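You operate a simulated robot arm through the tools that you are given. There is no shell and no other tool.

You run a simulated two-armed robot. Do the job below in one go: nothing can be reset, and whatever is moved stays where it is left.

JOB
Put the sport capsule in washer 2's drawer and start the programme printed on it.
Fine: seat it foil up, shut the drawer, press the capsule button before Start; it is left to run.

The check looks at the end state, three seconds after you hand in, the way a careful person would. Anything else that was tipped, shoved, dropped, spilled or broken makes it a failure.

ROBOT AND FRAMES
Two 7-joint arms with two-finger parallel grippers on one trunk, on a base that drives. Base frame: it is fixed to the floor where the robot stands at the start and does not move with it; the origin is under the middle of the robot, x ahead of it, y to its left, z up. Units: mm, degrees, N and s.
The left shoulder is at the start at [20, 170, 1028], the right one opposite. With the tool pointing down near the work surface each hand reaches from about 200 to 680 mm from the robot's upright axis, wherever it stands, measured 20 degrees to its own side. Places, roughly: washer two [900, 0, 400]; washer two drawer [600, 0, 700]. Payload 3.8 kg a hand.
The tool frame of a hand sits at the grasp point between the pads (the TCP): z along the fingers, y along the line on which they close. The tips reach 30 mm beyond it. The gripper opens to 110 mm. The fingers are 20 mm wide and 10 mm thick; the gripper's body (48 by 112 mm) begins 55 mm behind the TCP.
Orientation is that of the tool frame in the base frame, as a unit quaternion [x, y, z, w]. With the fingers straight down and closing along the base's y, the tool's x points along the base's -x, its y along +y and its z along -z.

CONTROLS
- The arms move only by the tool step_arm. It takes "left_steps", "right_steps" or both (then of equal length, played together; a hand with none holds still); each is a list of rows, each an object (a shift or turn left out is 0, a gripper value left out holds the last) with "delta_rot": the turn, a rotation vector about the base's x, y, z in units of 8 degrees (1.0 is 8 degrees), a list of three; "travel": the shift along the base's x, y, z in units of 30 mm (1.0 is 30 mm), a list of three; "gripper": the closure, from 0 (fully open) to 1 (shut). In form: [{"delta_rot": [wx, wy, wz], "travel": [dx, dy, dz], "gripper": gripper}, ...]. A call has 1 to 20 rows; each row shifts and turns the commanded pose from where the row before left it. A call with a number of a shift or a turn outside -1 to 1 is refused whole. Each row takes 0.2 s and may step no farther than 50 mm and 8.6 degrees from the row before; otherwise, or with a gripper value out of range, the whole call is refused. A pose out of reach is approached as far as the arm can. The call stops where the force on the tool passes 40 N (or 10 N more than at its start, if that is more) or the arm is blocked; 0.2 s more then pass. Each finger travels about 72 mm/s and halts on what it meets, pressing with about 22 N; the grip force reading is that of the motor and also rises with nothing between the fingers. The clock runs only during rows and for 0.2 s after the last one: add rows that do not move to give the fingers time. It gives the time, the measured TCP pose, the force on the tool (base axes), the opening and the grip force at its end, in the units of the frame above (readings bear some noise), with the torque about the TCP (base axes, N m) and any sound that the robot's microphone picked up, and new pictures: "views" is both (left out), scene, wrist or none (wrist: the cameras of the hands that moved).
- Cameras (640 x 400 px; columns grow to the right, rows downward): "scene" is now at [108.9, -26.1, 1198.7]; the picture's right is [-0.27, -0.96, 0.00], its down [-0.38, 0.10, -0.92] and it looks along [0.89, -0.25, -0.39] (base axes); focal length 221 px, centre (320, 200). "left" rides on the left gripper at [73, -17, -103] in its tool frame; the picture's right is [0.23, 0.97, 0.00], its down [-0.76, 0.18, -0.62] and it looks along [-0.61, 0.14, 0.78] (tool axes); focal length 222 px, centre (320, 200). "right" rides on the right gripper at [72, 17, -103] in its tool frame; the picture's right is [-0.23, 0.97, 0.00], its down [-0.76, -0.18, -0.62] and it looks along [-0.61, -0.14, 0.78] (tool axes); focal length 222 px, centre (320, 200). There is no depth. A picture from a camera that has moved, and an enlarged one, comes with that camera's place and axes in the base frame and with its lens.
- slide_trunk(by): slides the trunk up (or, below 0, down) by that many mm; the arms and the scene camera ride with it, the base frame stays. It gives what a move gives, with no picture.
- base_move(legs): drives the robot by 1 to 6 legs, each [ahead, turn to the left] in mm and degrees, along the robot's own axes; the way and the turn of a leg run together, so that a leg with both is an arc; at most 1500 mm and 180 degrees a leg. The arms and the cameras ride along, it lands a little off, and it stops where it bumps. It gives what a move gives, and a new picture of the scene camera.
- pan_tilt(pan, tilt): turns the head with the scene camera to pan (to the left, within 80 degrees either way) and tilt (down, from -29 to 69), counted from straight ahead of the robot. It gives what a move gives, and a new picture of the scene camera.
- close_up(camera, box): a new picture of the part [left, top, right, bottom] of that camera's present view, enlarged. It takes no simulated time.
- close_job(): hands the job in; it is judged then, once.

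Nothing tells you exact positions but the pictures and the camera data. Unless the task says otherwise, let go and move clear before handing in.

The tools are called as name(argument=value, ...) on one line, values as JSON. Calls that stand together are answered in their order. step_arm: Moves the arms, as the interface text tells. Its arguments: {"type":"object","properties":{"left_steps":{"type":"array","items":{"type":"object","properties":{"delta_rot":{"type":"array","items":{"type":"number"}},"travel":{"type":"array","items":{"type":"number"}},"gripper":{"type":"number"}}}},"right_steps":{"type":"array","items":{"type":"object","properties":{"delta_rot":{"type":"array","items":{"type":"number"}},"travel":{"type":"array","items":{"type":"number"}},"gripper":{"type":"number"}}}},"views":{"type":"string","enum":["both","scene","wrist","none"]}},"required":[]} The other tools are called the same way: slide_trunk (by) slides the trunk up or down; base_move (legs) drives the base; pan_tilt (pan, tilt) turns the head that bears the scene camera; close_up (camera, box) takes an enlarged picture of a part of a camera's view; close_job () hands the job in.

At the start:

```text
time: 0.0
left_tool_pos: [483.6, 54.5, 1108.8]
left_tool_rot: [0.0, 1.0, 0.0, 0.001]
left_ft_force: [-0.7, -0.2, -1.0]
left_wrist_torque: [-0.02, -0.02, -0.01]
left_grip_width: 110.3
left_finger_force: 0.0
right_tool_pos: [412.3, -296.2, 1146.0]
right_tool_rot: [0.0, 1.0, 0.0, 0.0]
right_ft_force: [0.3, 0.1, -0.9]
right_wrist_torque: [-0.03, 0.01, 0.01]
right_grip_width: 110.0
right_finger_force: 0.1
trunk travel left (down, up): [-125.0, 445.0]
robot x, y, heading: [-0.4, 1.6, 0.0]
head pan, tilt: [-15.6, 22.9]
```

scene: 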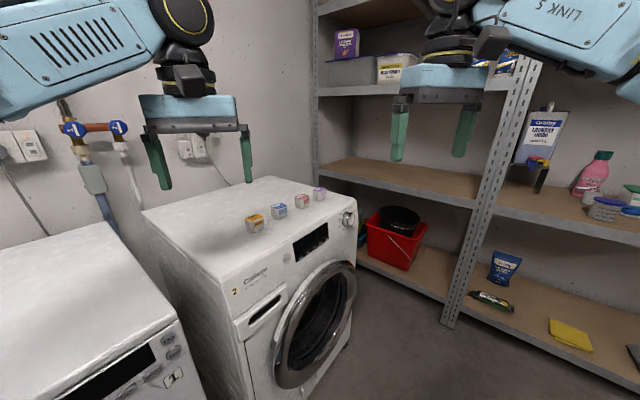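
right: 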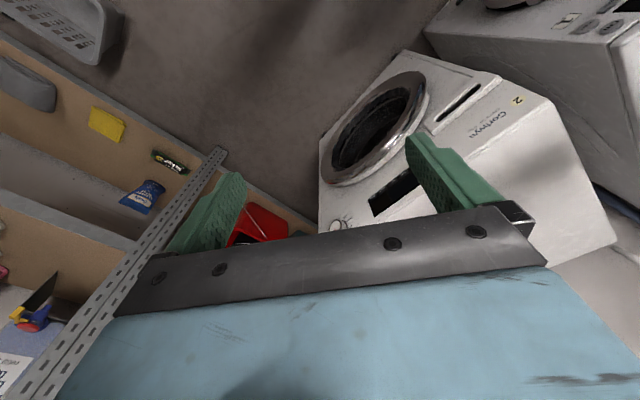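
left: 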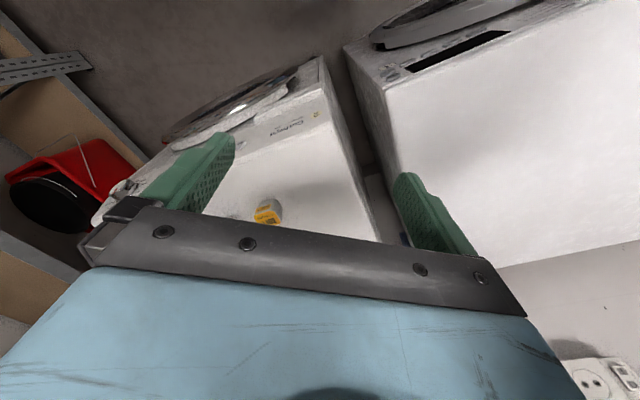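

I see washer 2 in front with four small capsules on its top and a drawer slot and display on the front. I'll zoom in to read the capsule labels, the drawer and the control panel.

close_up(camera="scene", box=[230, 170, 370, 258])

close_up(camera="scene", box=[220, 200, 380, 300])

close_up(camera="scene", box=[220, 270, 300, 320])

close_up(camera="scene", box=[460, 80, 640, 192])

```text
4.55 times, centred on (300, 214) of scene
camera zoom: at [108.9, -26.1, 1198.7], right [-0.27, -0.96, 0.0], down [-0.38, 0.1, -0.92], along [0.89, -0.25, -0.39], focal length 1005 px, centre (411, 136)
```

zoom: 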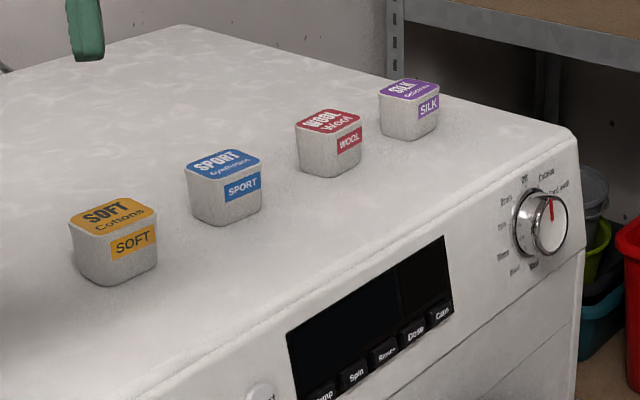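

```text
4.00 times, centred on (300, 250) of scene
camera zoom: at [108.9, -26.1, 1198.7], right [-0.27, -0.96, 0.0], down [-0.38, 0.1, -0.92], along [0.89, -0.25, -0.39], focal length 884 px, centre (400, 0)
```

zoom: 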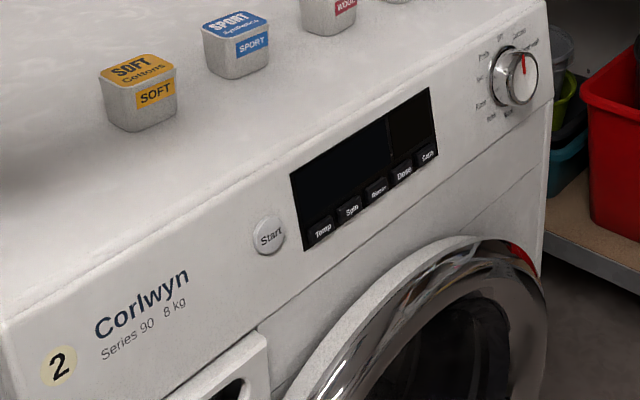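

```text
8.00 times, centred on (260, 295) of scene
camera zoom: at [108.9, -26.1, 1198.7], right [-0.27, -0.96, 0.0], down [-0.38, 0.1, -0.92], along [0.89, -0.25, -0.39], focal length 1769 px, centre (800, -560)
```

zoom: 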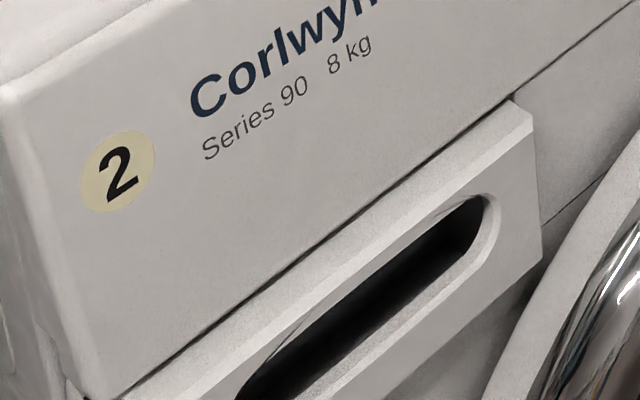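

```text
3.56 times, centred on (550, 136) of scene
camera zoom: at [108.9, -26.1, 1198.7], right [-0.27, -0.96, 0.0], down [-0.38, 0.1, -0.92], along [0.89, -0.25, -0.39], focal length 786 px, centre (-498, 428)
```

zoom: 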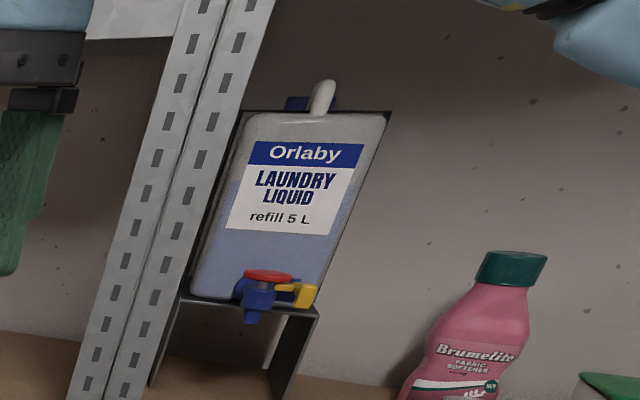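

The sport capsule (blue, "SPORT / Synthetics") stands at about [794, -72, 850] on a washer whose front is turned about 35° to my right side. The dial must go to Synthetics, and the "Caps" key and Start are on the front. I'll drive so as to face the front squarely.

base_move(legs=[[0, -53.6], [490, 0], [0, 89]])

pan_tilt(pan=0, tilt=50)

```text
time: 9.1
left_tool_pos: [645.0, -60.3, 1109.7]
left_tool_rot: [-0.31, 0.951, 0.0, 0.001]
left_ft_force: [-0.7, -0.5, 0.6]
left_wrist_torque: [-0.02, -0.01, 0.0]
left_grip_width: 110.0
left_finger_force: 0.1
right_tool_pos: [793.3, -385.5, 1146.6]
right_tool_rot: [-0.308, 0.951, -0.001, 0.0]
right_ft_force: [0.2, 0.9, -0.5]
right_wrist_torque: [0.01, 0.0, 0.03]
right_grip_width: 110.0
right_finger_force: 0.1
trunk travel left (down, up): [-125.0, 445.0]
robot x, y, heading: [283.7, -383.9, 35.9]
head pan, tilt: [-15.6, 22.9]
camera scene: at [387.9, -345.5, 1198.7], right [0.35, -0.94, 0.0], down [-0.37, -0.14, -0.92], along [0.86, 0.32, -0.39], focal length 221 px, centre (320, 200)
```

scene: 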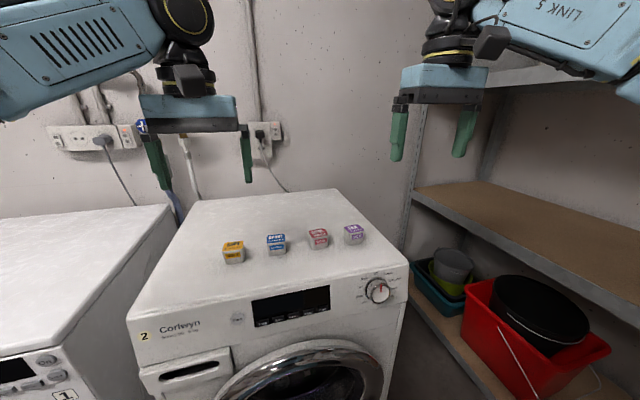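

```text
time: 10.0
left_tool_pos: [644.2, -60.4, 1110.1]
left_tool_rot: [-0.31, 0.951, 0.0, 0.001]
left_ft_force: [-0.3, 0.0, 0.4]
left_wrist_torque: [0.02, -0.01, -0.02]
left_grip_width: 109.9
left_finger_force: 0.1
right_tool_pos: [794.4, -385.4, 1147.5]
right_tool_rot: [-0.308, 0.951, 0.0, 0.0]
right_ft_force: [0.0, -0.4, 0.2]
right_wrist_torque: [0.0, 0.01, 0.0]
right_grip_width: 109.9
right_finger_force: 0.1
trunk travel left (down, up): [-125.0, 445.0]
robot x, y, heading: [282.1, -389.2, 36.0]
head pan, tilt: [0.0, 50.0]
camera scene: at [363.5, -332.6, 1157.9], right [0.59, -0.81, 0.0], down [-0.62, -0.45, -0.64], along [0.52, 0.38, -0.77], focal length 221 px, centre (320, 200)
```

scene: 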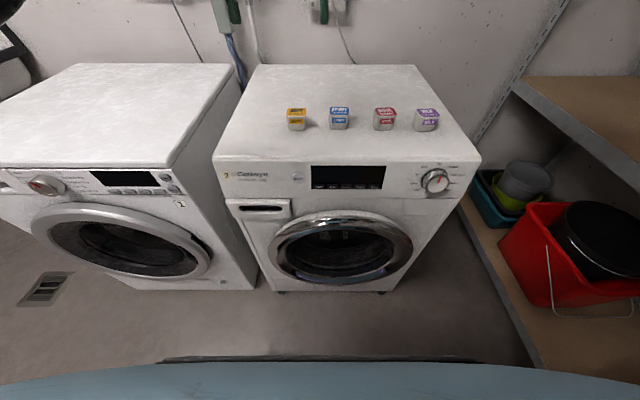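

The front is now faced squarely. I'll zoom in on the control panel, the dial, the drawer and the capsules.

close_up(camera="scene", box=[280, 85, 480, 210])

close_up(camera="scene", box=[400, 155, 480, 205])

close_up(camera="scene", box=[205, 150, 317, 220])

close_up(camera="scene", box=[290, 155, 402, 225])

close_up(camera="scene", box=[280, 90, 376, 150])

```text
3.20 times, centred on (380, 148) of scene
camera zoom: at [363.5, -332.6, 1157.9], right [0.59, -0.81, 0.0], down [-0.62, -0.45, -0.64], along [0.52, 0.38, -0.77], focal length 708 px, centre (128, 368)
```

zoom: 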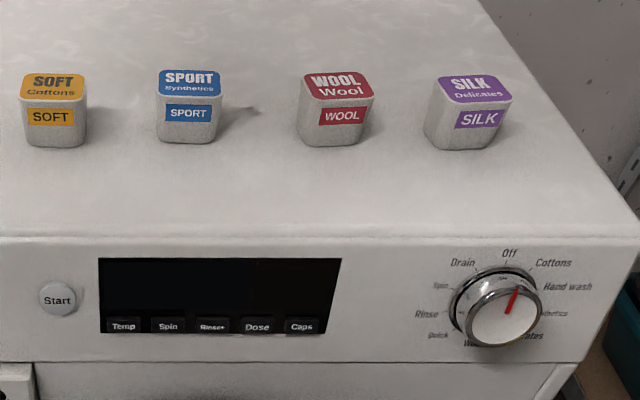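

```text
8.00 times, centred on (440, 180) of scene
camera zoom: at [363.5, -332.6, 1157.9], right [0.59, -0.81, 0.0], down [-0.62, -0.45, -0.64], along [0.52, 0.38, -0.77], focal length 1769 px, centre (-640, 360)
```

zoom: 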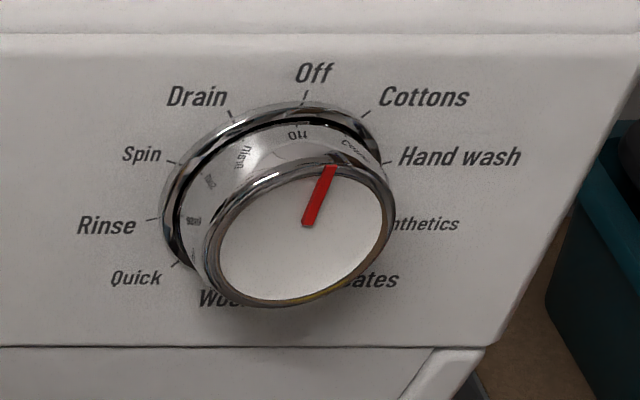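

```text
5.71 times, centred on (261, 185) of scene
camera zoom: at [363.5, -332.6, 1157.9], right [0.59, -0.81, 0.0], down [-0.62, -0.45, -0.64], along [0.52, 0.38, -0.77], focal length 1264 px, centre (657, 286)
```

zoom: 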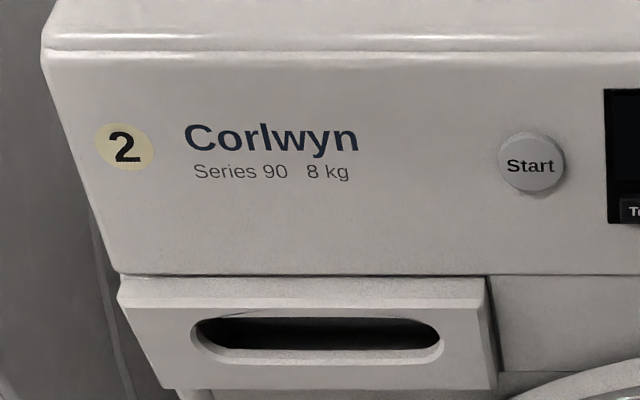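

```text
5.71 times, centred on (346, 190) of scene
camera zoom: at [363.5, -332.6, 1157.9], right [0.59, -0.81, 0.0], down [-0.62, -0.45, -0.64], along [0.52, 0.38, -0.77], focal length 1264 px, centre (171, 257)
```

zoom: 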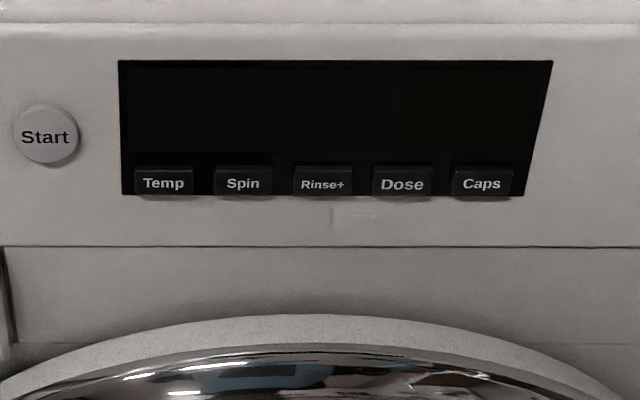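

```text
6.67 times, centred on (328, 120) of scene
camera zoom: at [363.5, -332.6, 1157.9], right [0.59, -0.81, 0.0], down [-0.62, -0.45, -0.64], along [0.52, 0.38, -0.77], focal length 1474 px, centre (267, 733)
```

zoom: 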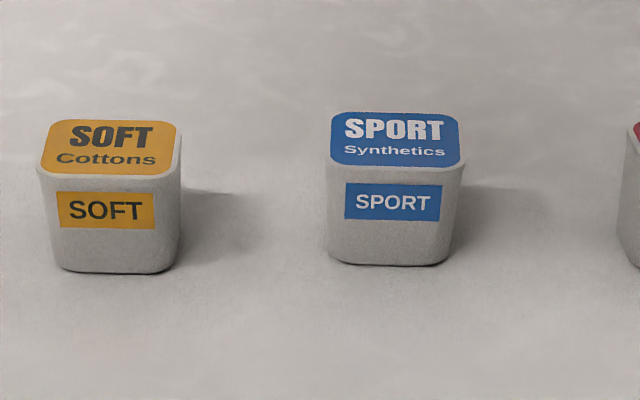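

Everything is consistent: the dial stands at Off with Synthetics three steps clockwise, Caps is the rightmost key, and the drawer has an oval pull recess. In the robot's frame, the front is about 470 mm ahead and the sport capsule is at about [602, -48, 852–890]. Next I'll look closely at the drawer's recess to work out how to pull it.

close_up(camera="scene", box=[221, 192, 301, 242])

step_arm(left_steps=[{"delta_rot": [0.5878, -0.809, 0], "travel": [-0.9, -0.5, -0.4]}, {"delta_rot": [0.5878, -0.809, 0], "travel": [-0.9, -0.5, -0.4]}, {"delta_rot": [0.5878, -0.809, 0], "travel": [-0.9, -0.5, -0.4]}, {"delta_rot": [0.5878, -0.809, 0], "travel": [-0.9, -0.5, -0.4]}, {"delta_rot": [0.5878, -0.809, 0], "travel": [-0.9, -0.5, -0.4]}, {"delta_rot": [0.5878, -0.809, 0], "travel": [-0.5, 0.5, -0.6]}, {"delta_rot": [0.5878, -0.809, 0], "travel": [-0.5, 0.5, -0.8]}, {"delta_rot": [0.5878, -0.809, 0], "travel": [-0.4, 0.6, -0.8]}, {"travel": [-0.3, 0.5, -0.8]}, {"travel": [0, 0, 0]}])

```text
8.00 times, centred on (261, 217) of scene
camera zoom: at [363.5, -332.6, 1157.9], right [0.59, -0.81, 0.0], down [-0.62, -0.45, -0.64], along [0.52, 0.38, -0.77], focal length 1769 px, centre (792, 64)
```

zoom: 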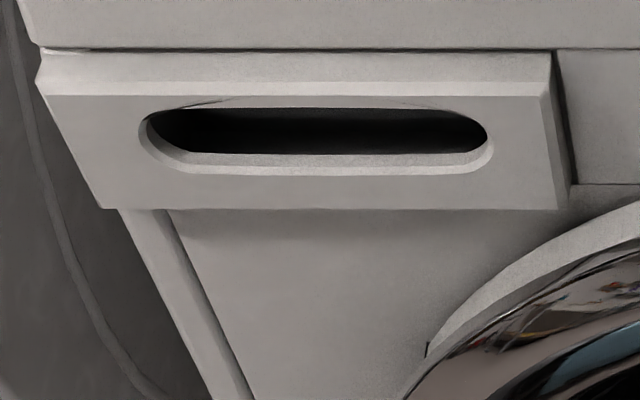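

```text
time: 12.2
left_tool_pos: [545.4, -73.6, 991.0]
left_tool_rot: [-0.263, 0.806, 0.164, 0.504]
left_ft_force: [-0.1, 0.1, -0.3]
left_wrist_torque: [0.0, 0.0, -0.02]
left_grip_width: 109.9
left_finger_force: 0.1
left hand out of reach, approached as far as the arm can: row 7, 8, 9
right_tool_pos: [793.3, -385.1, 1146.8]
right_tool_rot: [-0.308, 0.951, 0.0, 0.0]
right_ft_force: [-0.1, -1.4, -0.2]
right_wrist_torque: [0.02, 0.01, 0.03]
right_grip_width: 109.7
right_finger_force: 0.1
trunk travel left (down, up): [-125.0, 445.0]
robot x, y, heading: [281.9, -388.8, 35.7]
head pan, tilt: [0.0, 50.0]
camera scene: at [363.5, -332.7, 1157.9], right [0.59, -0.81, 0.0], down [-0.62, -0.45, -0.64], along [0.52, 0.38, -0.77], focal length 221 px, centre (320, 200)
camera left: at [453.3, -162.0, 970.5], right [-0.65, 0.73, -0.2], down [-0.29, 0.01, 0.96], along [0.7, 0.68, 0.2], focal length 222 px, centre (320, 200)
```

scene: 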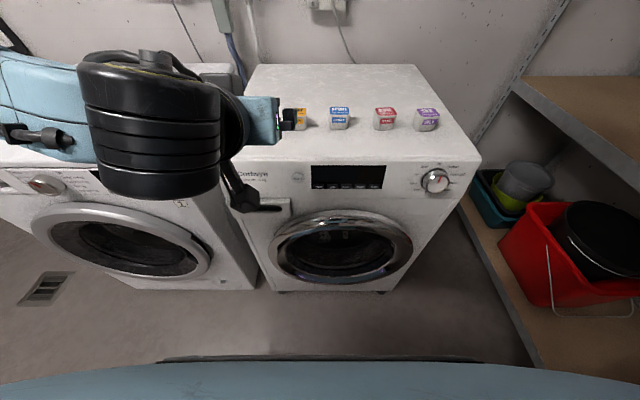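
left: 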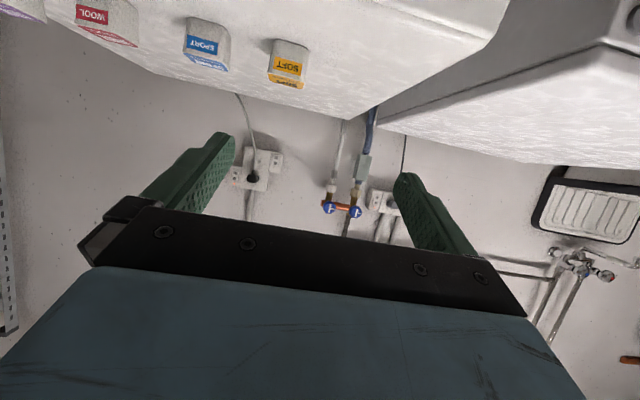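

The hand can't fold that near to the body while pointing forward, so I'll back off 130 mm to give the arm room for pulling the drawer, then look again.

base_move(legs=[[-130, 0]])

pan_tilt(pan=10, tilt=40)

```text
time: 13.5
left_tool_pos: [439.7, -150.4, 991.2]
left_tool_rot: [-0.26, 0.807, 0.161, 0.505]
left_ft_force: [0.6, 0.3, -0.3]
left_wrist_torque: [-0.01, 0.01, 0.01]
left_grip_width: 109.9
left_finger_force: 0.1
right_tool_pos: [688.8, -463.7, 1147.0]
right_tool_rot: [-0.307, 0.952, -0.001, -0.001]
right_ft_force: [-1.4, -0.1, 0.7]
right_wrist_torque: [0.04, -0.03, 0.02]
right_grip_width: 110.3
right_finger_force: 0.0
trunk travel left (down, up): [-125.0, 445.0]
robot x, y, heading: [180.7, -464.0, 35.7]
head pan, tilt: [0.0, 50.0]
camera scene: at [257.9, -409.5, 1157.9], right [0.58, -0.81, 0.0], down [-0.62, -0.45, -0.64], along [0.52, 0.38, -0.77], focal length 221 px, centre (320, 200)
```

scene: 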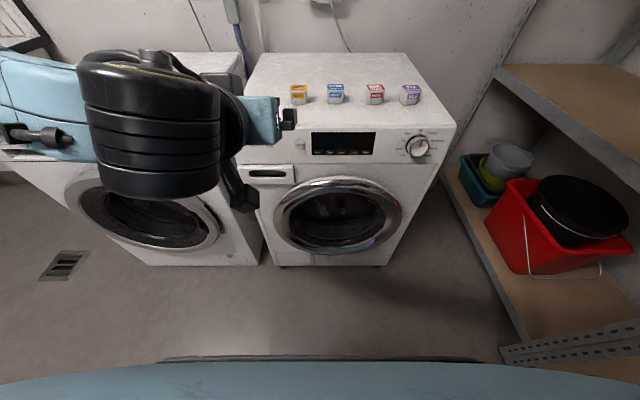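

```text
time: 14.2
left_tool_pos: [440.6, -152.1, 991.4]
left_tool_rot: [-0.26, 0.806, 0.162, 0.506]
left_ft_force: [0.5, -0.2, -0.3]
left_wrist_torque: [0.05, -0.02, -0.01]
left_grip_width: 110.1
left_finger_force: 0.1
right_tool_pos: [689.7, -463.7, 1146.5]
right_tool_rot: [-0.306, 0.952, 0.0, 0.0]
right_ft_force: [-0.5, 0.0, 0.6]
right_wrist_torque: [-0.01, -0.02, -0.02]
right_grip_width: 110.0
right_finger_force: 0.0
trunk travel left (down, up): [-125.0, 445.0]
robot x, y, heading: [177.0, -465.0, 35.4]
head pan, tilt: [10.0, 40.0]
camera scene: at [255.3, -393.2, 1172.0], right [0.72, -0.7, 0.0], down [-0.45, -0.46, -0.77], along [0.53, 0.55, -0.64], focal length 221 px, centre (320, 200)
```

scene: 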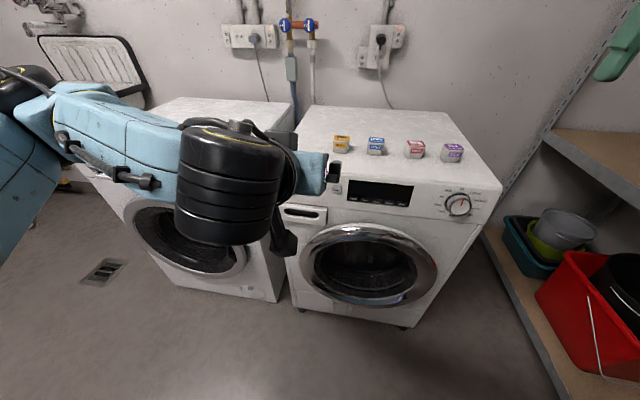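

With the base at -130 mm I'll now bring the left hand level, rolled so that it closes vertically, in front of the drawer. The lower finger will go in the recess and the upper one over the drawer's top edge.

step_arm(left_steps=[{"delta_rot": [0.478, -0.657, 0], "travel": [0.035, 0.172, -0.52], "gripper": 0.3}, {"delta_rot": [0.478, -0.657, 0], "travel": [0.035, 0.172, -0.52]}, {"delta_rot": [0.478, -0.657, 0], "travel": [0.035, 0.172, -0.52]}, {"delta_rot": [0.478, -0.657, 0], "travel": [0.035, 0.172, -0.52]}, {"delta_rot": [-0.758, -0.551, 0], "travel": [0.035, 0.172, -0.52]}, {"delta_rot": [-0.758, -0.551, 0], "travel": [0.035, 0.172, -0.52]}, {"delta_rot": [-0.758, -0.551, 0], "travel": [0.035, 0.172, -0.52]}, {"delta_rot": [-0.758, -0.551, 0], "travel": [0.035, 0.172, -0.52]}, {"delta_rot": [-0.758, -0.551, 0], "travel": [0.035, 0.172, -0.52]}, {"delta_rot": [-0.758, -0.551, 0], "travel": [0.035, 0.172, -0.52]}, {"delta_rot": [-0.758, -0.551, 0], "travel": [0.035, 0.172, -0.52]}, {"delta_rot": [-0.758, -0.551, 0], "travel": [0.035, 0.172, -0.52]}, {"delta_rot": [-0.758, -0.551, 0], "travel": [0.035, 0.172, -0.52]}, {"delta_rot": [-0.758, -0.551, 0], "travel": [0.035, 0.172, -0.52]}, {"delta_rot": [-0.758, -0.551, 0], "travel": [0.035, 0.172, -0.52]}, {"delta_rot": [-0.758, -0.551, 0], "travel": [0.035, 0.172, -0.52]}, {}])

```text
time: 17.8
left_tool_pos: [470.2, -66.8, 741.3]
left_tool_rot: [-0.629, 0.32, -0.321, 0.632]
left_ft_force: [0.6, -0.2, 0.1]
left_wrist_torque: [0.03, -0.01, -0.01]
left_grip_width: 77.0
left_finger_force: 0.1
left hand out of reach, approached as far as the arm can: row 1
right_tool_pos: [688.4, -463.9, 1145.7]
right_tool_rot: [-0.306, 0.952, 0.0, -0.001]
right_ft_force: [0.2, 0.3, -0.3]
right_wrist_torque: [-0.04, -0.03, 0.0]
right_grip_width: 109.9
right_finger_force: 0.0
trunk travel left (down, up): [-125.0, 445.0]
robot x, y, heading: [179.3, -462.2, 35.9]
head pan, tilt: [10.0, 40.0]
camera scene: at [255.3, -393.1, 1172.0], right [0.72, -0.7, 0.0], down [-0.45, -0.46, -0.77], along [0.53, 0.55, -0.64], focal length 221 px, centre (320, 200)
camera left: at [427.7, -187.0, 756.7], right [0.14, -0.18, -0.97], down [-0.95, 0.25, -0.18], along [0.28, 0.95, -0.14], focal length 222 px, centre (320, 200)
```

scene: 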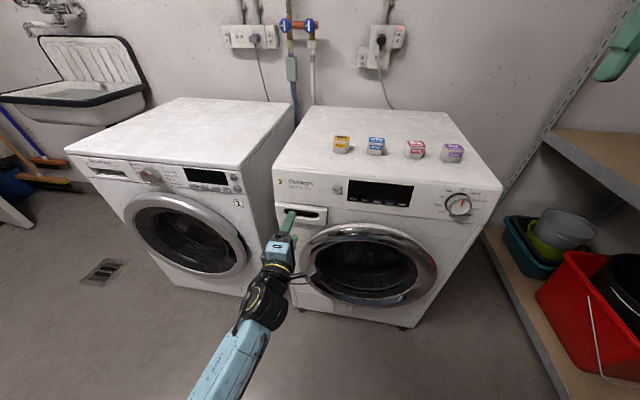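
left: 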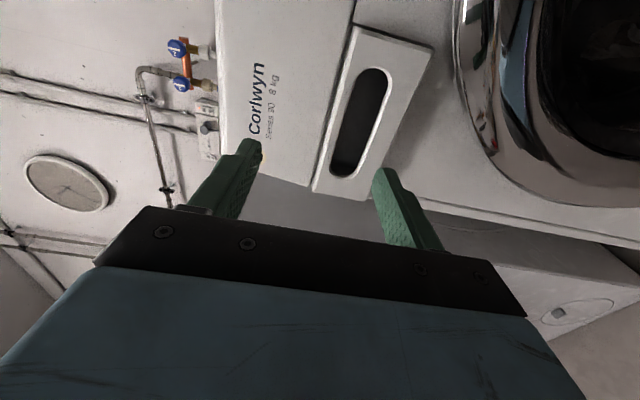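

The hand is level and rolled in front of the drawer, and the wrist camera sees the recess. I'll zoom in to measure it exactly.

close_up(camera="left", box=[270, 20, 450, 220])

close_up(camera="scene", box=[250, 185, 346, 245])

```text
2.00 times, centred on (360, 120) of left
camera zoom: at [427.7, -187.0, 756.7], right [0.14, -0.18, -0.97], down [-0.95, 0.25, -0.18], along [0.28, 0.95, -0.14], focal length 444 px, centre (240, 360)
```

zoom: 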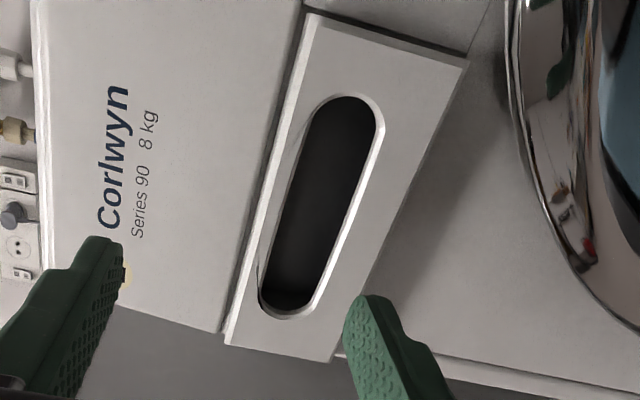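

```text
6.67 times, centred on (298, 215) of scene
camera zoom: at [255.3, -393.1, 1172.0], right [0.72, -0.7, 0.0], down [-0.45, -0.46, -0.77], along [0.53, 0.55, -0.64], focal length 1474 px, centre (467, 100)
```

zoom: 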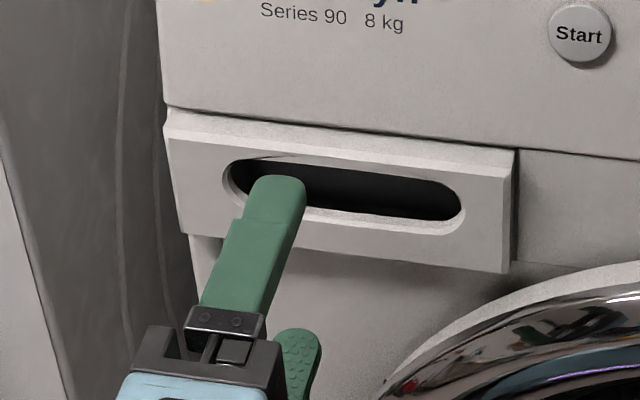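

The recess is about at R0 [448, 152, 684–719] with the drawer's top edge at z≈729. I'll set the opening to about 36 mm at z=724 and advance most of the way, then check.

step_arm(left_steps=[{"travel": [0, 0, -0.29], "gripper": 0.67}, {"travel": [0, 0, -0.29]}, {}, {}, {"travel": [0.38, 0.29, 0]}, {"travel": [0.38, 0.29, 0]}, {"travel": [0.38, 0.29, 0]}, {"travel": [0.38, 0.29, 0]}, {"travel": [0.38, 0.29, 0]}, {}])

close_up(camera="left", box=[170, 20, 450, 220])

close_up(camera="scene", box=[250, 185, 346, 245])

```text
time: 20.0
left_tool_pos: [524.7, -24.9, 726.9]
left_tool_rot: [-0.628, 0.321, -0.321, 0.632]
left_ft_force: [-0.7, -0.1, -0.3]
left_wrist_torque: [-0.02, -0.02, -0.02]
left_grip_width: 36.3
left_finger_force: 0.1
right_tool_pos: [688.6, -464.4, 1147.2]
right_tool_rot: [-0.307, 0.952, 0.0, 0.0]
right_ft_force: [-0.8, -1.6, -0.5]
right_wrist_torque: [-0.02, -0.04, -0.01]
right_grip_width: 110.0
right_finger_force: 0.1
trunk travel left (down, up): [-125.0, 445.0]
robot x, y, heading: [181.0, -466.5, 35.8]
head pan, tilt: [10.0, 40.0]
camera scene: at [255.3, -393.1, 1172.0], right [0.72, -0.7, 0.0], down [-0.45, -0.46, -0.77], along [0.53, 0.55, -0.64], focal length 221 px, centre (320, 200)
camera left: at [483.9, -144.5, 740.4], right [0.14, -0.18, -0.97], down [-0.95, 0.25, -0.18], along [0.28, 0.95, -0.14], focal length 222 px, centre (320, 200)
```

scene: 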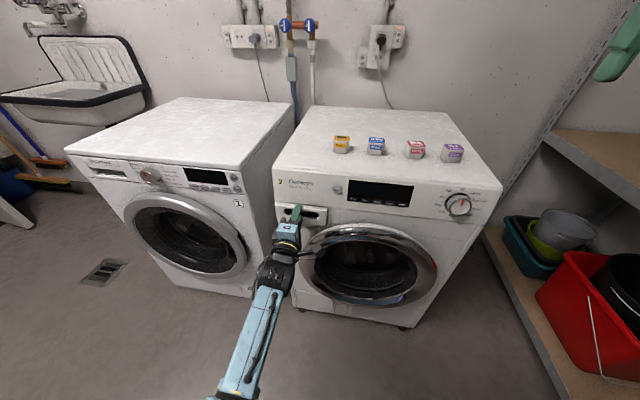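
left: 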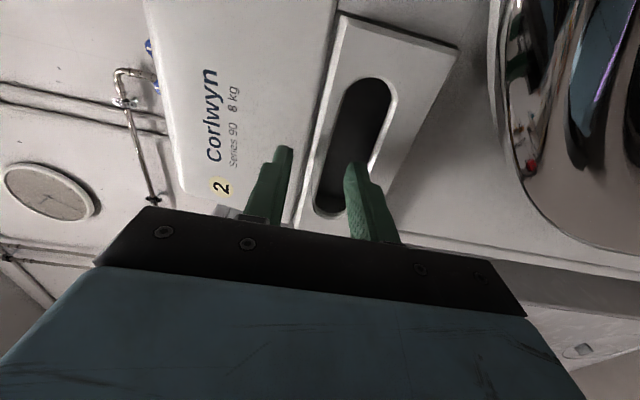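

```text
2.00 times, centred on (310, 120) of left
camera zoom: at [483.9, -144.5, 740.4], right [0.14, -0.18, -0.97], down [-0.95, 0.25, -0.18], along [0.28, 0.95, -0.14], focal length 444 px, centre (340, 360)
```

zoom: 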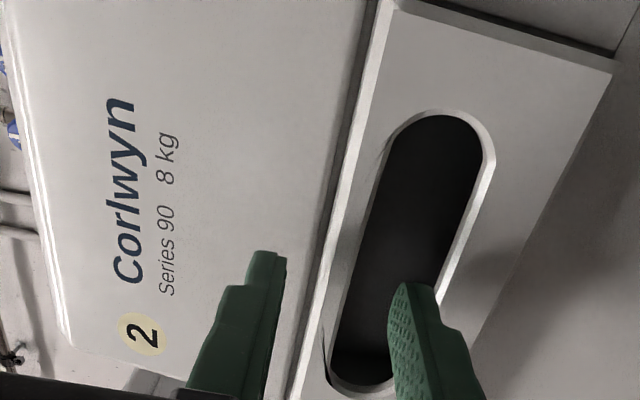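

```text
6.67 times, centred on (298, 215) of scene
camera zoom: at [255.3, -393.1, 1172.0], right [0.72, -0.7, 0.0], down [-0.45, -0.46, -0.77], along [0.53, 0.55, -0.64], focal length 1474 px, centre (467, 100)
```

zoom: 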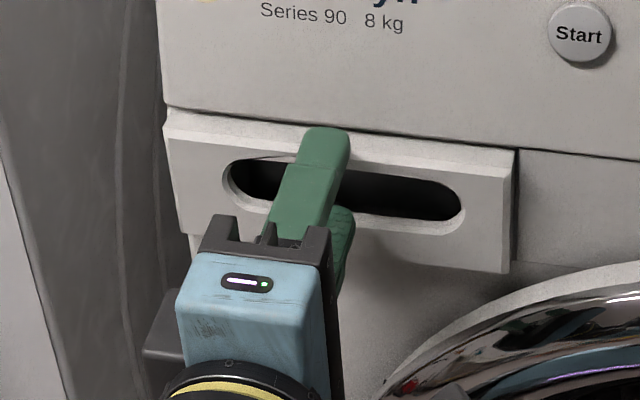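

The lower finger is aimed into the recess and the upper one above the drawer's top edge. I'll advance 22 mm and close.

step_arm(left_steps=[{"travel": [0.2, 0.145, -0.03]}, {"travel": [0.2, 0.145, -0.03]}, {"travel": [0.19, 0.14, 0]}, {}, {"gripper": 0.85}, {"gripper": 1.0}, {}, {}, {}])

close_up(camera="left", box=[170, 20, 450, 220])

close_up(camera="scene", box=[250, 185, 346, 245])

```text
time: 21.3
left_tool_pos: [542.4, -13.2, 731.2]
left_tool_rot: [-0.622, 0.317, -0.325, 0.638]
left_ft_force: [-19.5, -14.0, 9.2]
left_wrist_torque: [0.43, -0.53, -0.16]
left_grip_width: 20.3
left_finger_force: 22.1
right_tool_pos: [684.7, -465.1, 1148.1]
right_tool_rot: [-0.307, 0.952, 0.0, 0.001]
right_ft_force: [-0.3, -0.5, 0.0]
right_wrist_torque: [0.0, 0.0, -0.02]
right_grip_width: 110.0
right_finger_force: 0.1
trunk travel left (down, up): [-125.0, 445.0]
robot x, y, heading: [180.5, -463.8, 35.7]
head pan, tilt: [10.0, 40.0]
stopped in row 6 (left hand): the force on the tool passed its limit at 46 N (the readings are from after the stop); the commanded pose is now the measured one
camera scene: at [252.3, -395.4, 1172.4], right [0.72, -0.7, 0.0], down [-0.45, -0.46, -0.77], along [0.54, 0.55, -0.64], focal length 221 px, centre (320, 200)
camera left: at [500.7, -133.5, 744.1], right [0.15, -0.17, -0.97], down [-0.95, 0.25, -0.19], along [0.28, 0.95, -0.12], focal length 222 px, centre (320, 200)
```

scene: 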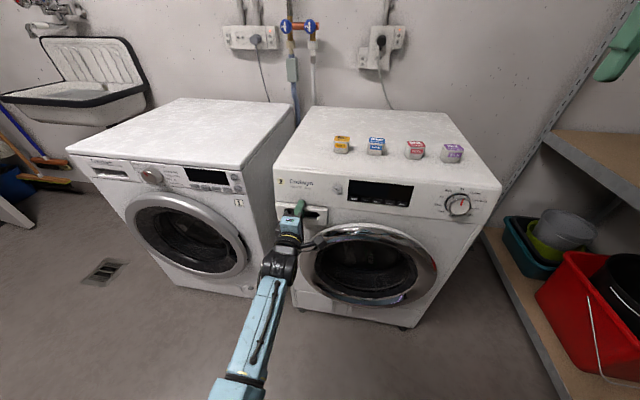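
left: 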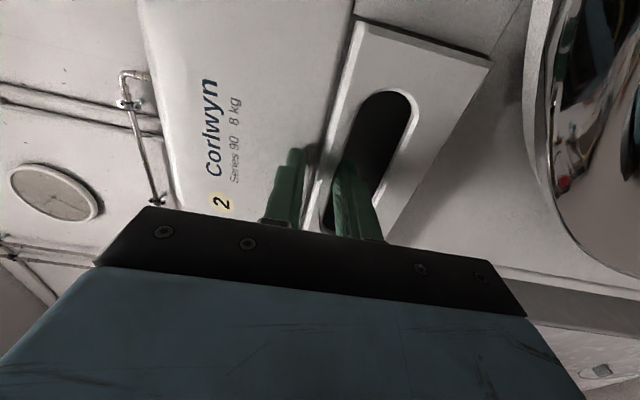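

```text
2.00 times, centred on (310, 120) of left
camera zoom: at [500.7, -133.5, 744.1], right [0.15, -0.17, -0.97], down [-0.95, 0.25, -0.19], along [0.28, 0.95, -0.12], focal length 444 px, centre (340, 360)
```

zoom: 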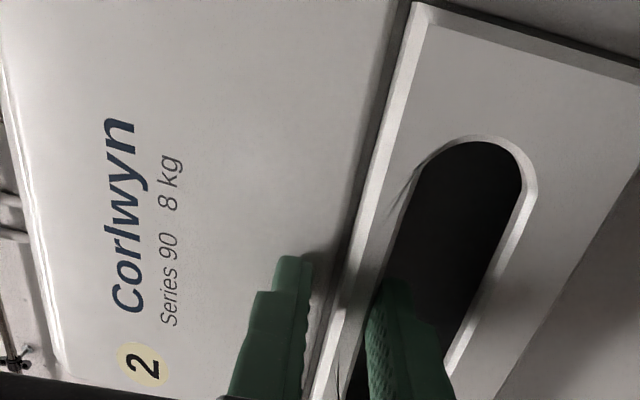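

```text
6.67 times, centred on (298, 215) of scene
camera zoom: at [252.3, -395.4, 1172.4], right [0.72, -0.7, 0.0], down [-0.45, -0.46, -0.77], along [0.54, 0.55, -0.64], focal length 1474 px, centre (467, 100)
```

zoom: 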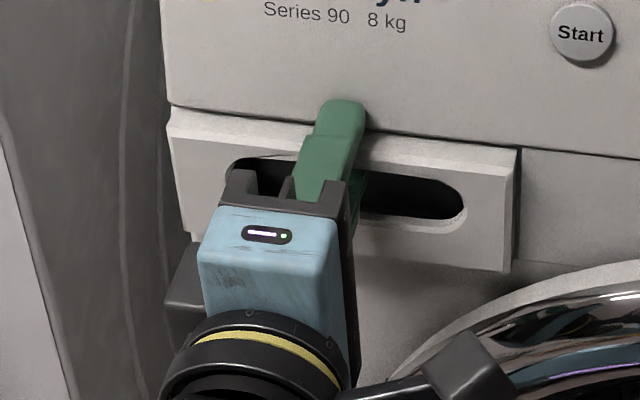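

The tips touched the panel at X≈462 and the fingers now grip the drawer's upper rim at 20 mm. I'll pull back gently and check whether the drawer follows.

step_arm(left_steps=[{"travel": [-0.08, -0.06, 0], "gripper": 1.0}, {"travel": [-0.14, -0.1, 0]}, {"travel": [-0.14, -0.1, 0]}, {"travel": [-0.14, -0.1, 0]}, {"travel": [-0.14, -0.1, 0]}, {"travel": [-0.14, -0.1, 0]}, {}])

close_up(camera="scene", box=[250, 185, 346, 245])

```text
time: 22.9
left_tool_pos: [522.9, -28.0, 726.0]
left_tool_rot: [-0.626, 0.319, -0.324, 0.634]
left_ft_force: [-1.1, 0.8, -8.0]
left_wrist_torque: [-0.6, 0.03, -0.07]
left_grip_width: 10.6
left_finger_force: 44.8
right_tool_pos: [688.8, -463.4, 1146.4]
right_tool_rot: [-0.306, 0.952, 0.0, 0.0]
right_ft_force: [-0.1, -0.5, -0.1]
right_wrist_torque: [0.0, 0.03, 0.01]
right_grip_width: 110.2
right_finger_force: 0.2
trunk travel left (down, up): [-125.0, 445.0]
robot x, y, heading: [176.6, -464.8, 35.9]
head pan, tilt: [10.0, 40.0]
camera scene: at [255.2, -392.8, 1171.9], right [0.72, -0.7, 0.0], down [-0.45, -0.46, -0.77], along [0.53, 0.55, -0.64], focal length 221 px, centre (320, 200)
camera left: at [479.2, -149.0, 741.0], right [0.14, -0.18, -0.97], down [-0.95, 0.25, -0.18], along [0.28, 0.95, -0.13], focal length 222 px, centre (320, 200)
```

scene: 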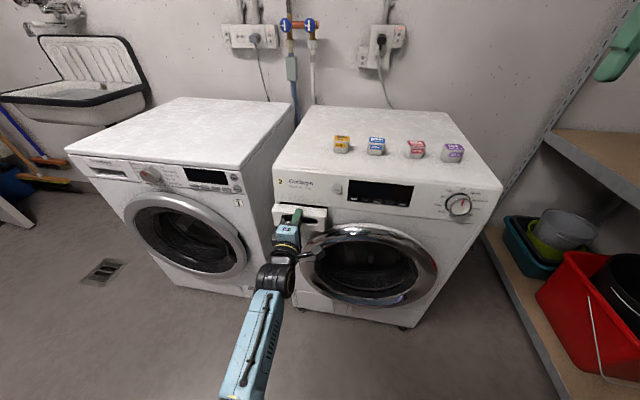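
left: 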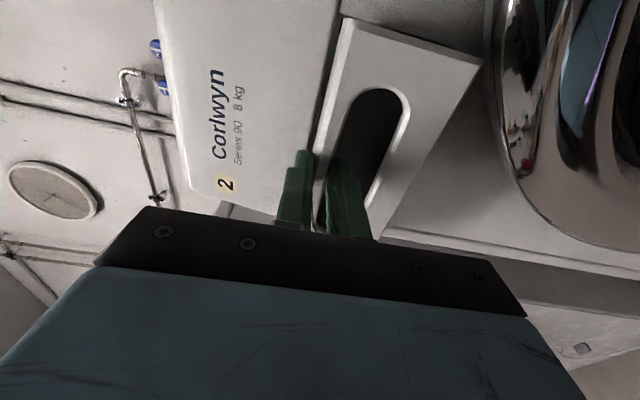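

```text
6.67 times, centred on (298, 215) of scene
camera zoom: at [255.2, -392.8, 1171.9], right [0.72, -0.7, 0.0], down [-0.45, -0.46, -0.77], along [0.53, 0.55, -0.64], focal length 1474 px, centre (467, 100)
```

zoom: 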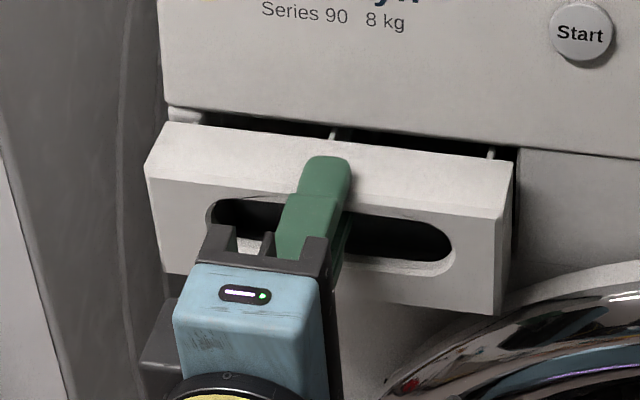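

The drawer slides with the grip, with compartments appearing behind its front. I'll keep pulling about 110 mm.

step_arm(left_steps=[{"travel": [-0.27, -0.196, 0]}, {"travel": [-0.27, -0.196, 0]}, {"travel": [-0.27, -0.196, 0]}, {"travel": [-0.27, -0.196, 0]}, {"travel": [-0.27, -0.196, 0]}, {"travel": [-0.27, -0.196, 0]}, {"travel": [-0.27, -0.196, 0]}, {"travel": [-0.27, -0.196, 0]}, {"travel": [-0.27, -0.196, 0]}, {"travel": [-0.27, -0.196, 0]}, {"travel": [-0.27, -0.196, 0]}, {}])

close_up(camera="scene", box=[234, 185, 362, 265])

```text
time: 25.5
left_tool_pos: [431.4, -93.0, 725.6]
left_tool_rot: [-0.625, 0.32, -0.324, 0.635]
left_ft_force: [-1.4, 1.2, -7.3]
left_wrist_torque: [-0.72, -0.11, 0.55]
left_grip_width: 10.0
left_finger_force: 44.6
right_tool_pos: [689.2, -464.3, 1146.3]
right_tool_rot: [-0.307, 0.952, 0.0, 0.0]
right_ft_force: [-0.4, 0.0, 0.0]
right_wrist_torque: [0.01, 0.02, 0.01]
right_grip_width: 110.1
right_finger_force: 0.1
trunk travel left (down, up): [-125.0, 445.0]
robot x, y, heading: [179.2, -467.8, 35.8]
head pan, tilt: [10.0, 40.0]
camera scene: at [255.0, -392.9, 1172.0], right [0.72, -0.7, 0.0], down [-0.45, -0.46, -0.77], along [0.53, 0.55, -0.64], focal length 221 px, centre (320, 200)
camera left: at [390.2, -213.5, 740.5], right [0.15, -0.17, -0.97], down [-0.95, 0.25, -0.19], along [0.28, 0.95, -0.13], focal length 222 px, centre (320, 200)
```

scene: 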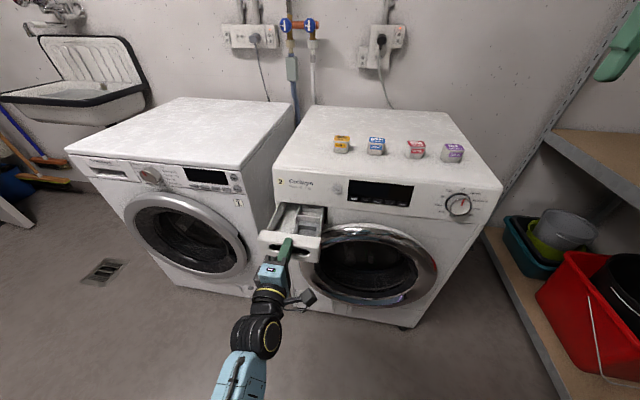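
left: 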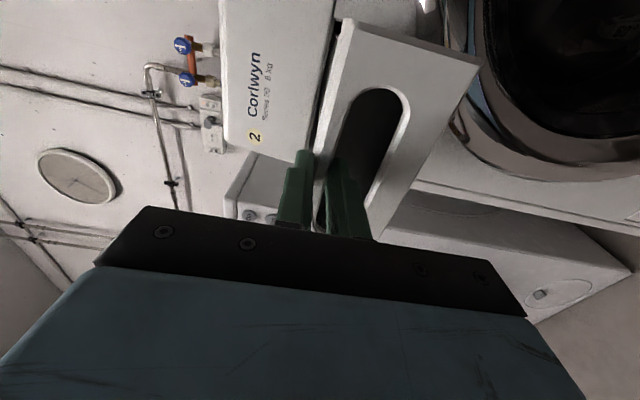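

```text
5.00 times, centred on (298, 225) of scene
camera zoom: at [255.0, -392.9, 1172.0], right [0.72, -0.7, 0.0], down [-0.45, -0.46, -0.77], along [0.53, 0.55, -0.64], focal length 1106 px, centre (430, 75)
```

zoom: 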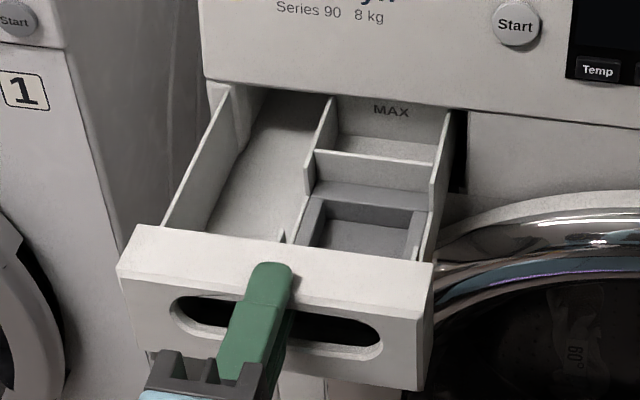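

The drawer is open about 135 mm, and a grey square capsule seat shows in its front right compartment. I'll release, back the hand out of the recess and look at the seat from above.

step_arm(left_steps=[{"gripper": 0.67}, {}, {}, {"travel": [-0.2, -0.145, 0]}, {"travel": [-0.27, -0.196, 0]}, {"travel": [-0.27, -0.196, 0]}, {"travel": [-0.27, -0.196, 0]}, {"travel": [-0.27, -0.196, 0]}, {}], views="scene")

close_up(camera="scene", box=[234, 185, 362, 265])

```text
time: 27.5
left_tool_pos: [394.2, -120.7, 728.8]
left_tool_rot: [-0.625, 0.319, -0.323, 0.636]
left_ft_force: [0.2, -0.3, -0.1]
left_wrist_torque: [0.0, -0.01, 0.0]
left_grip_width: 36.6
left_finger_force: 0.1
right_tool_pos: [688.5, -463.8, 1146.0]
right_tool_rot: [-0.306, 0.952, 0.0, 0.0]
right_ft_force: [-0.2, 0.3, 0.4]
right_wrist_torque: [0.04, 0.01, -0.02]
right_grip_width: 110.3
right_finger_force: 0.1
trunk travel left (down, up): [-125.0, 445.0]
robot x, y, heading: [183.0, -461.9, 35.7]
head pan, tilt: [10.0, 40.0]
camera scene: at [254.9, -393.4, 1172.0], right [0.72, -0.7, 0.0], down [-0.45, -0.46, -0.77], along [0.53, 0.55, -0.64], focal length 221 px, centre (320, 200)
```

scene: 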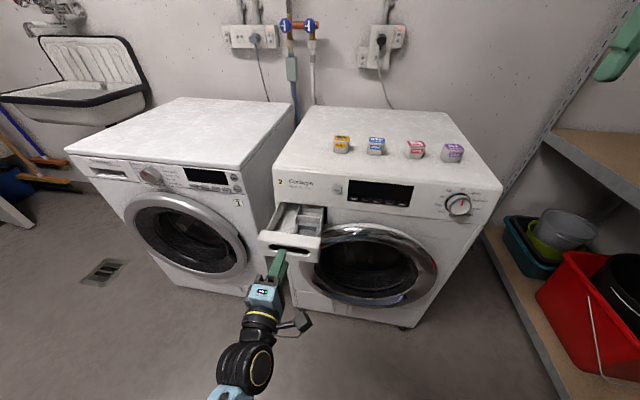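

```text
5.00 times, centred on (298, 225) of scene
camera zoom: at [254.9, -393.4, 1172.0], right [0.72, -0.7, 0.0], down [-0.45, -0.46, -0.77], along [0.53, 0.55, -0.64], focal length 1106 px, centre (430, 75)
```

zoom: 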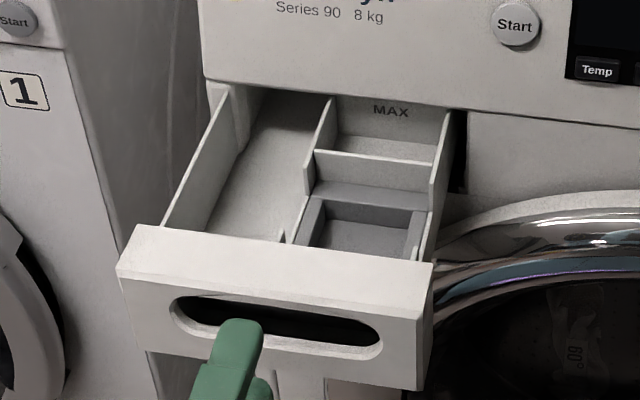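

The hand is clear of the recess. I'll raise it, unroll it and point it down over the drawer to see the seat.

step_arm(left_steps=[{"delta_rot": [0.758, 0.551, 0], "travel": [-0.1, -0.07, 0.5]}, {"delta_rot": [0.758, 0.551, 0], "travel": [0, 0, 0.67]}, {"delta_rot": [0.758, 0.551, 0], "travel": [0, 0, 0.67]}, {"delta_rot": [0.758, 0.551, 0], "travel": [0, 0, 0.67]}, {"delta_rot": [0.758, 0.551, 0], "travel": [0, 0, 0.67]}, {"delta_rot": [0.758, 0.551, 0], "travel": [0, 0, 0.67]}, {"delta_rot": [0.758, 0.551, 0], "travel": [0, 0, 0.67]}, {"delta_rot": [0.758, 0.551, 0], "travel": [0, 0, 0.67]}, {"delta_rot": [0.758, 0.551, 0], "travel": [0, 0, 0.67]}, {"delta_rot": [0.758, 0.551, 0], "travel": [0, 0, 0.67]}, {"delta_rot": [0.758, 0.551, 0], "travel": [0, 0, 0.67]}, {"delta_rot": [0.758, 0.551, 0], "travel": [0, 0, 0.67]}], views="none")

step_arm(left_steps=[{"delta_rot": [-0.551, 0.758, 0], "travel": [0.346, 0.148, 0.2]}, {"delta_rot": [-0.551, 0.758, 0], "travel": [0.346, 0.148, 0]}, {"delta_rot": [-0.551, 0.758, 0], "travel": [0.346, 0.148, 0]}, {"delta_rot": [-0.551, 0.758, 0], "travel": [0.346, 0.148, 0]}, {"delta_rot": [-0.551, 0.758, 0], "travel": [0.346, 0.148, 0]}, {"delta_rot": [-0.551, 0.758, 0], "travel": [0.346, 0.148, 0]}, {"delta_rot": [-0.551, 0.758, 0], "travel": [0.346, 0.148, 0]}, {"delta_rot": [-0.551, 0.758, 0], "travel": [0.346, 0.148, 0]}, {"delta_rot": [-0.551, 0.758, 0], "travel": [0.346, 0.148, 0]}, {"delta_rot": [-0.551, 0.758, 0], "travel": [0.346, 0.148, 0]}, {"delta_rot": [-0.551, 0.758, 0], "travel": [0.346, 0.148, 0]}, {"delta_rot": [-0.551, 0.758, 0], "travel": [0.346, 0.148, 0]}, {}])

```text
time: 30.1
left_tool_pos: [440.2, -116.4, 933.4]
left_tool_rot: [-0.213, 0.674, 0.215, 0.674]
left_ft_force: [-0.2, 0.4, -0.3]
left_wrist_torque: [-0.02, -0.02, -0.02]
left_grip_width: 36.3
left_finger_force: 0.1
left hand out of reach, approached as far as the arm can: row 8, 9, 10, 11, 12
right_tool_pos: [689.3, -463.6, 1147.0]
right_tool_rot: [-0.306, 0.952, 0.0, 0.0]
right_ft_force: [0.6, -0.2, 0.3]
right_wrist_torque: [0.0, 0.03, 0.02]
right_grip_width: 110.1
right_finger_force: 0.1
trunk travel left (down, up): [-125.0, 445.0]
robot x, y, heading: [177.1, -464.5, 35.8]
head pan, tilt: [10.0, 40.0]
```

```text
time: 32.9
left_tool_pos: [612.9, -31.0, 890.8]
left_tool_rot: [-0.309, 0.951, -0.008, 0.002]
left_ft_force: [-0.1, 0.3, -0.1]
left_wrist_torque: [-0.03, 0.04, -0.02]
left_grip_width: 36.3
left_finger_force: 0.1
left hand out of reach, approached as far as the arm can: row 7, 8, 9, 10
right_tool_pos: [689.4, -463.5, 1147.9]
right_tool_rot: [-0.307, 0.952, 0.0, 0.0]
right_ft_force: [0.3, -0.1, -1.0]
right_wrist_torque: [-0.01, -0.01, 0.0]
right_grip_width: 110.0
right_finger_force: 0.1
trunk travel left (down, up): [-125.0, 445.0]
robot x, y, heading: [179.2, -465.0, 36.0]
head pan, tilt: [10.0, 40.0]
camera scene: at [254.9, -393.5, 1172.0], right [0.72, -0.7, 0.0], down [-0.45, -0.46, -0.77], along [0.53, 0.55, -0.64], focal length 221 px, centre (320, 200)
camera left: at [563.1, -86.9, 992.9], right [-0.76, 0.65, -0.02], down [0.51, 0.6, 0.62], along [0.41, 0.46, -0.78], focal length 222 px, centre (320, 200)
```

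scene: 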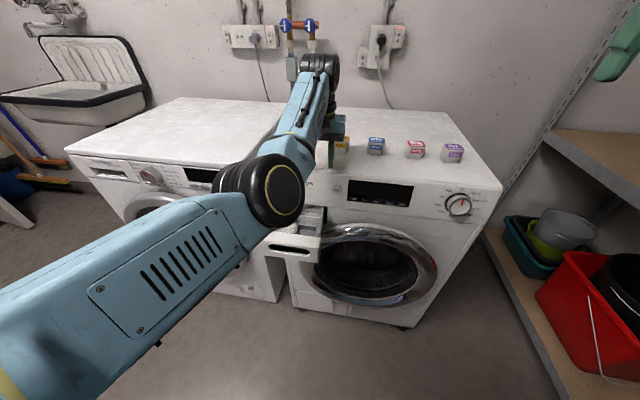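
left: 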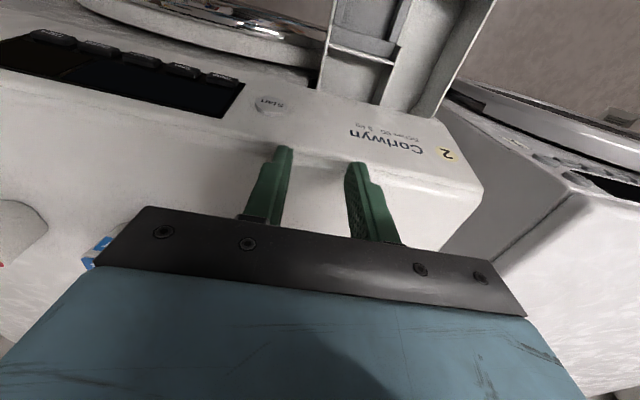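

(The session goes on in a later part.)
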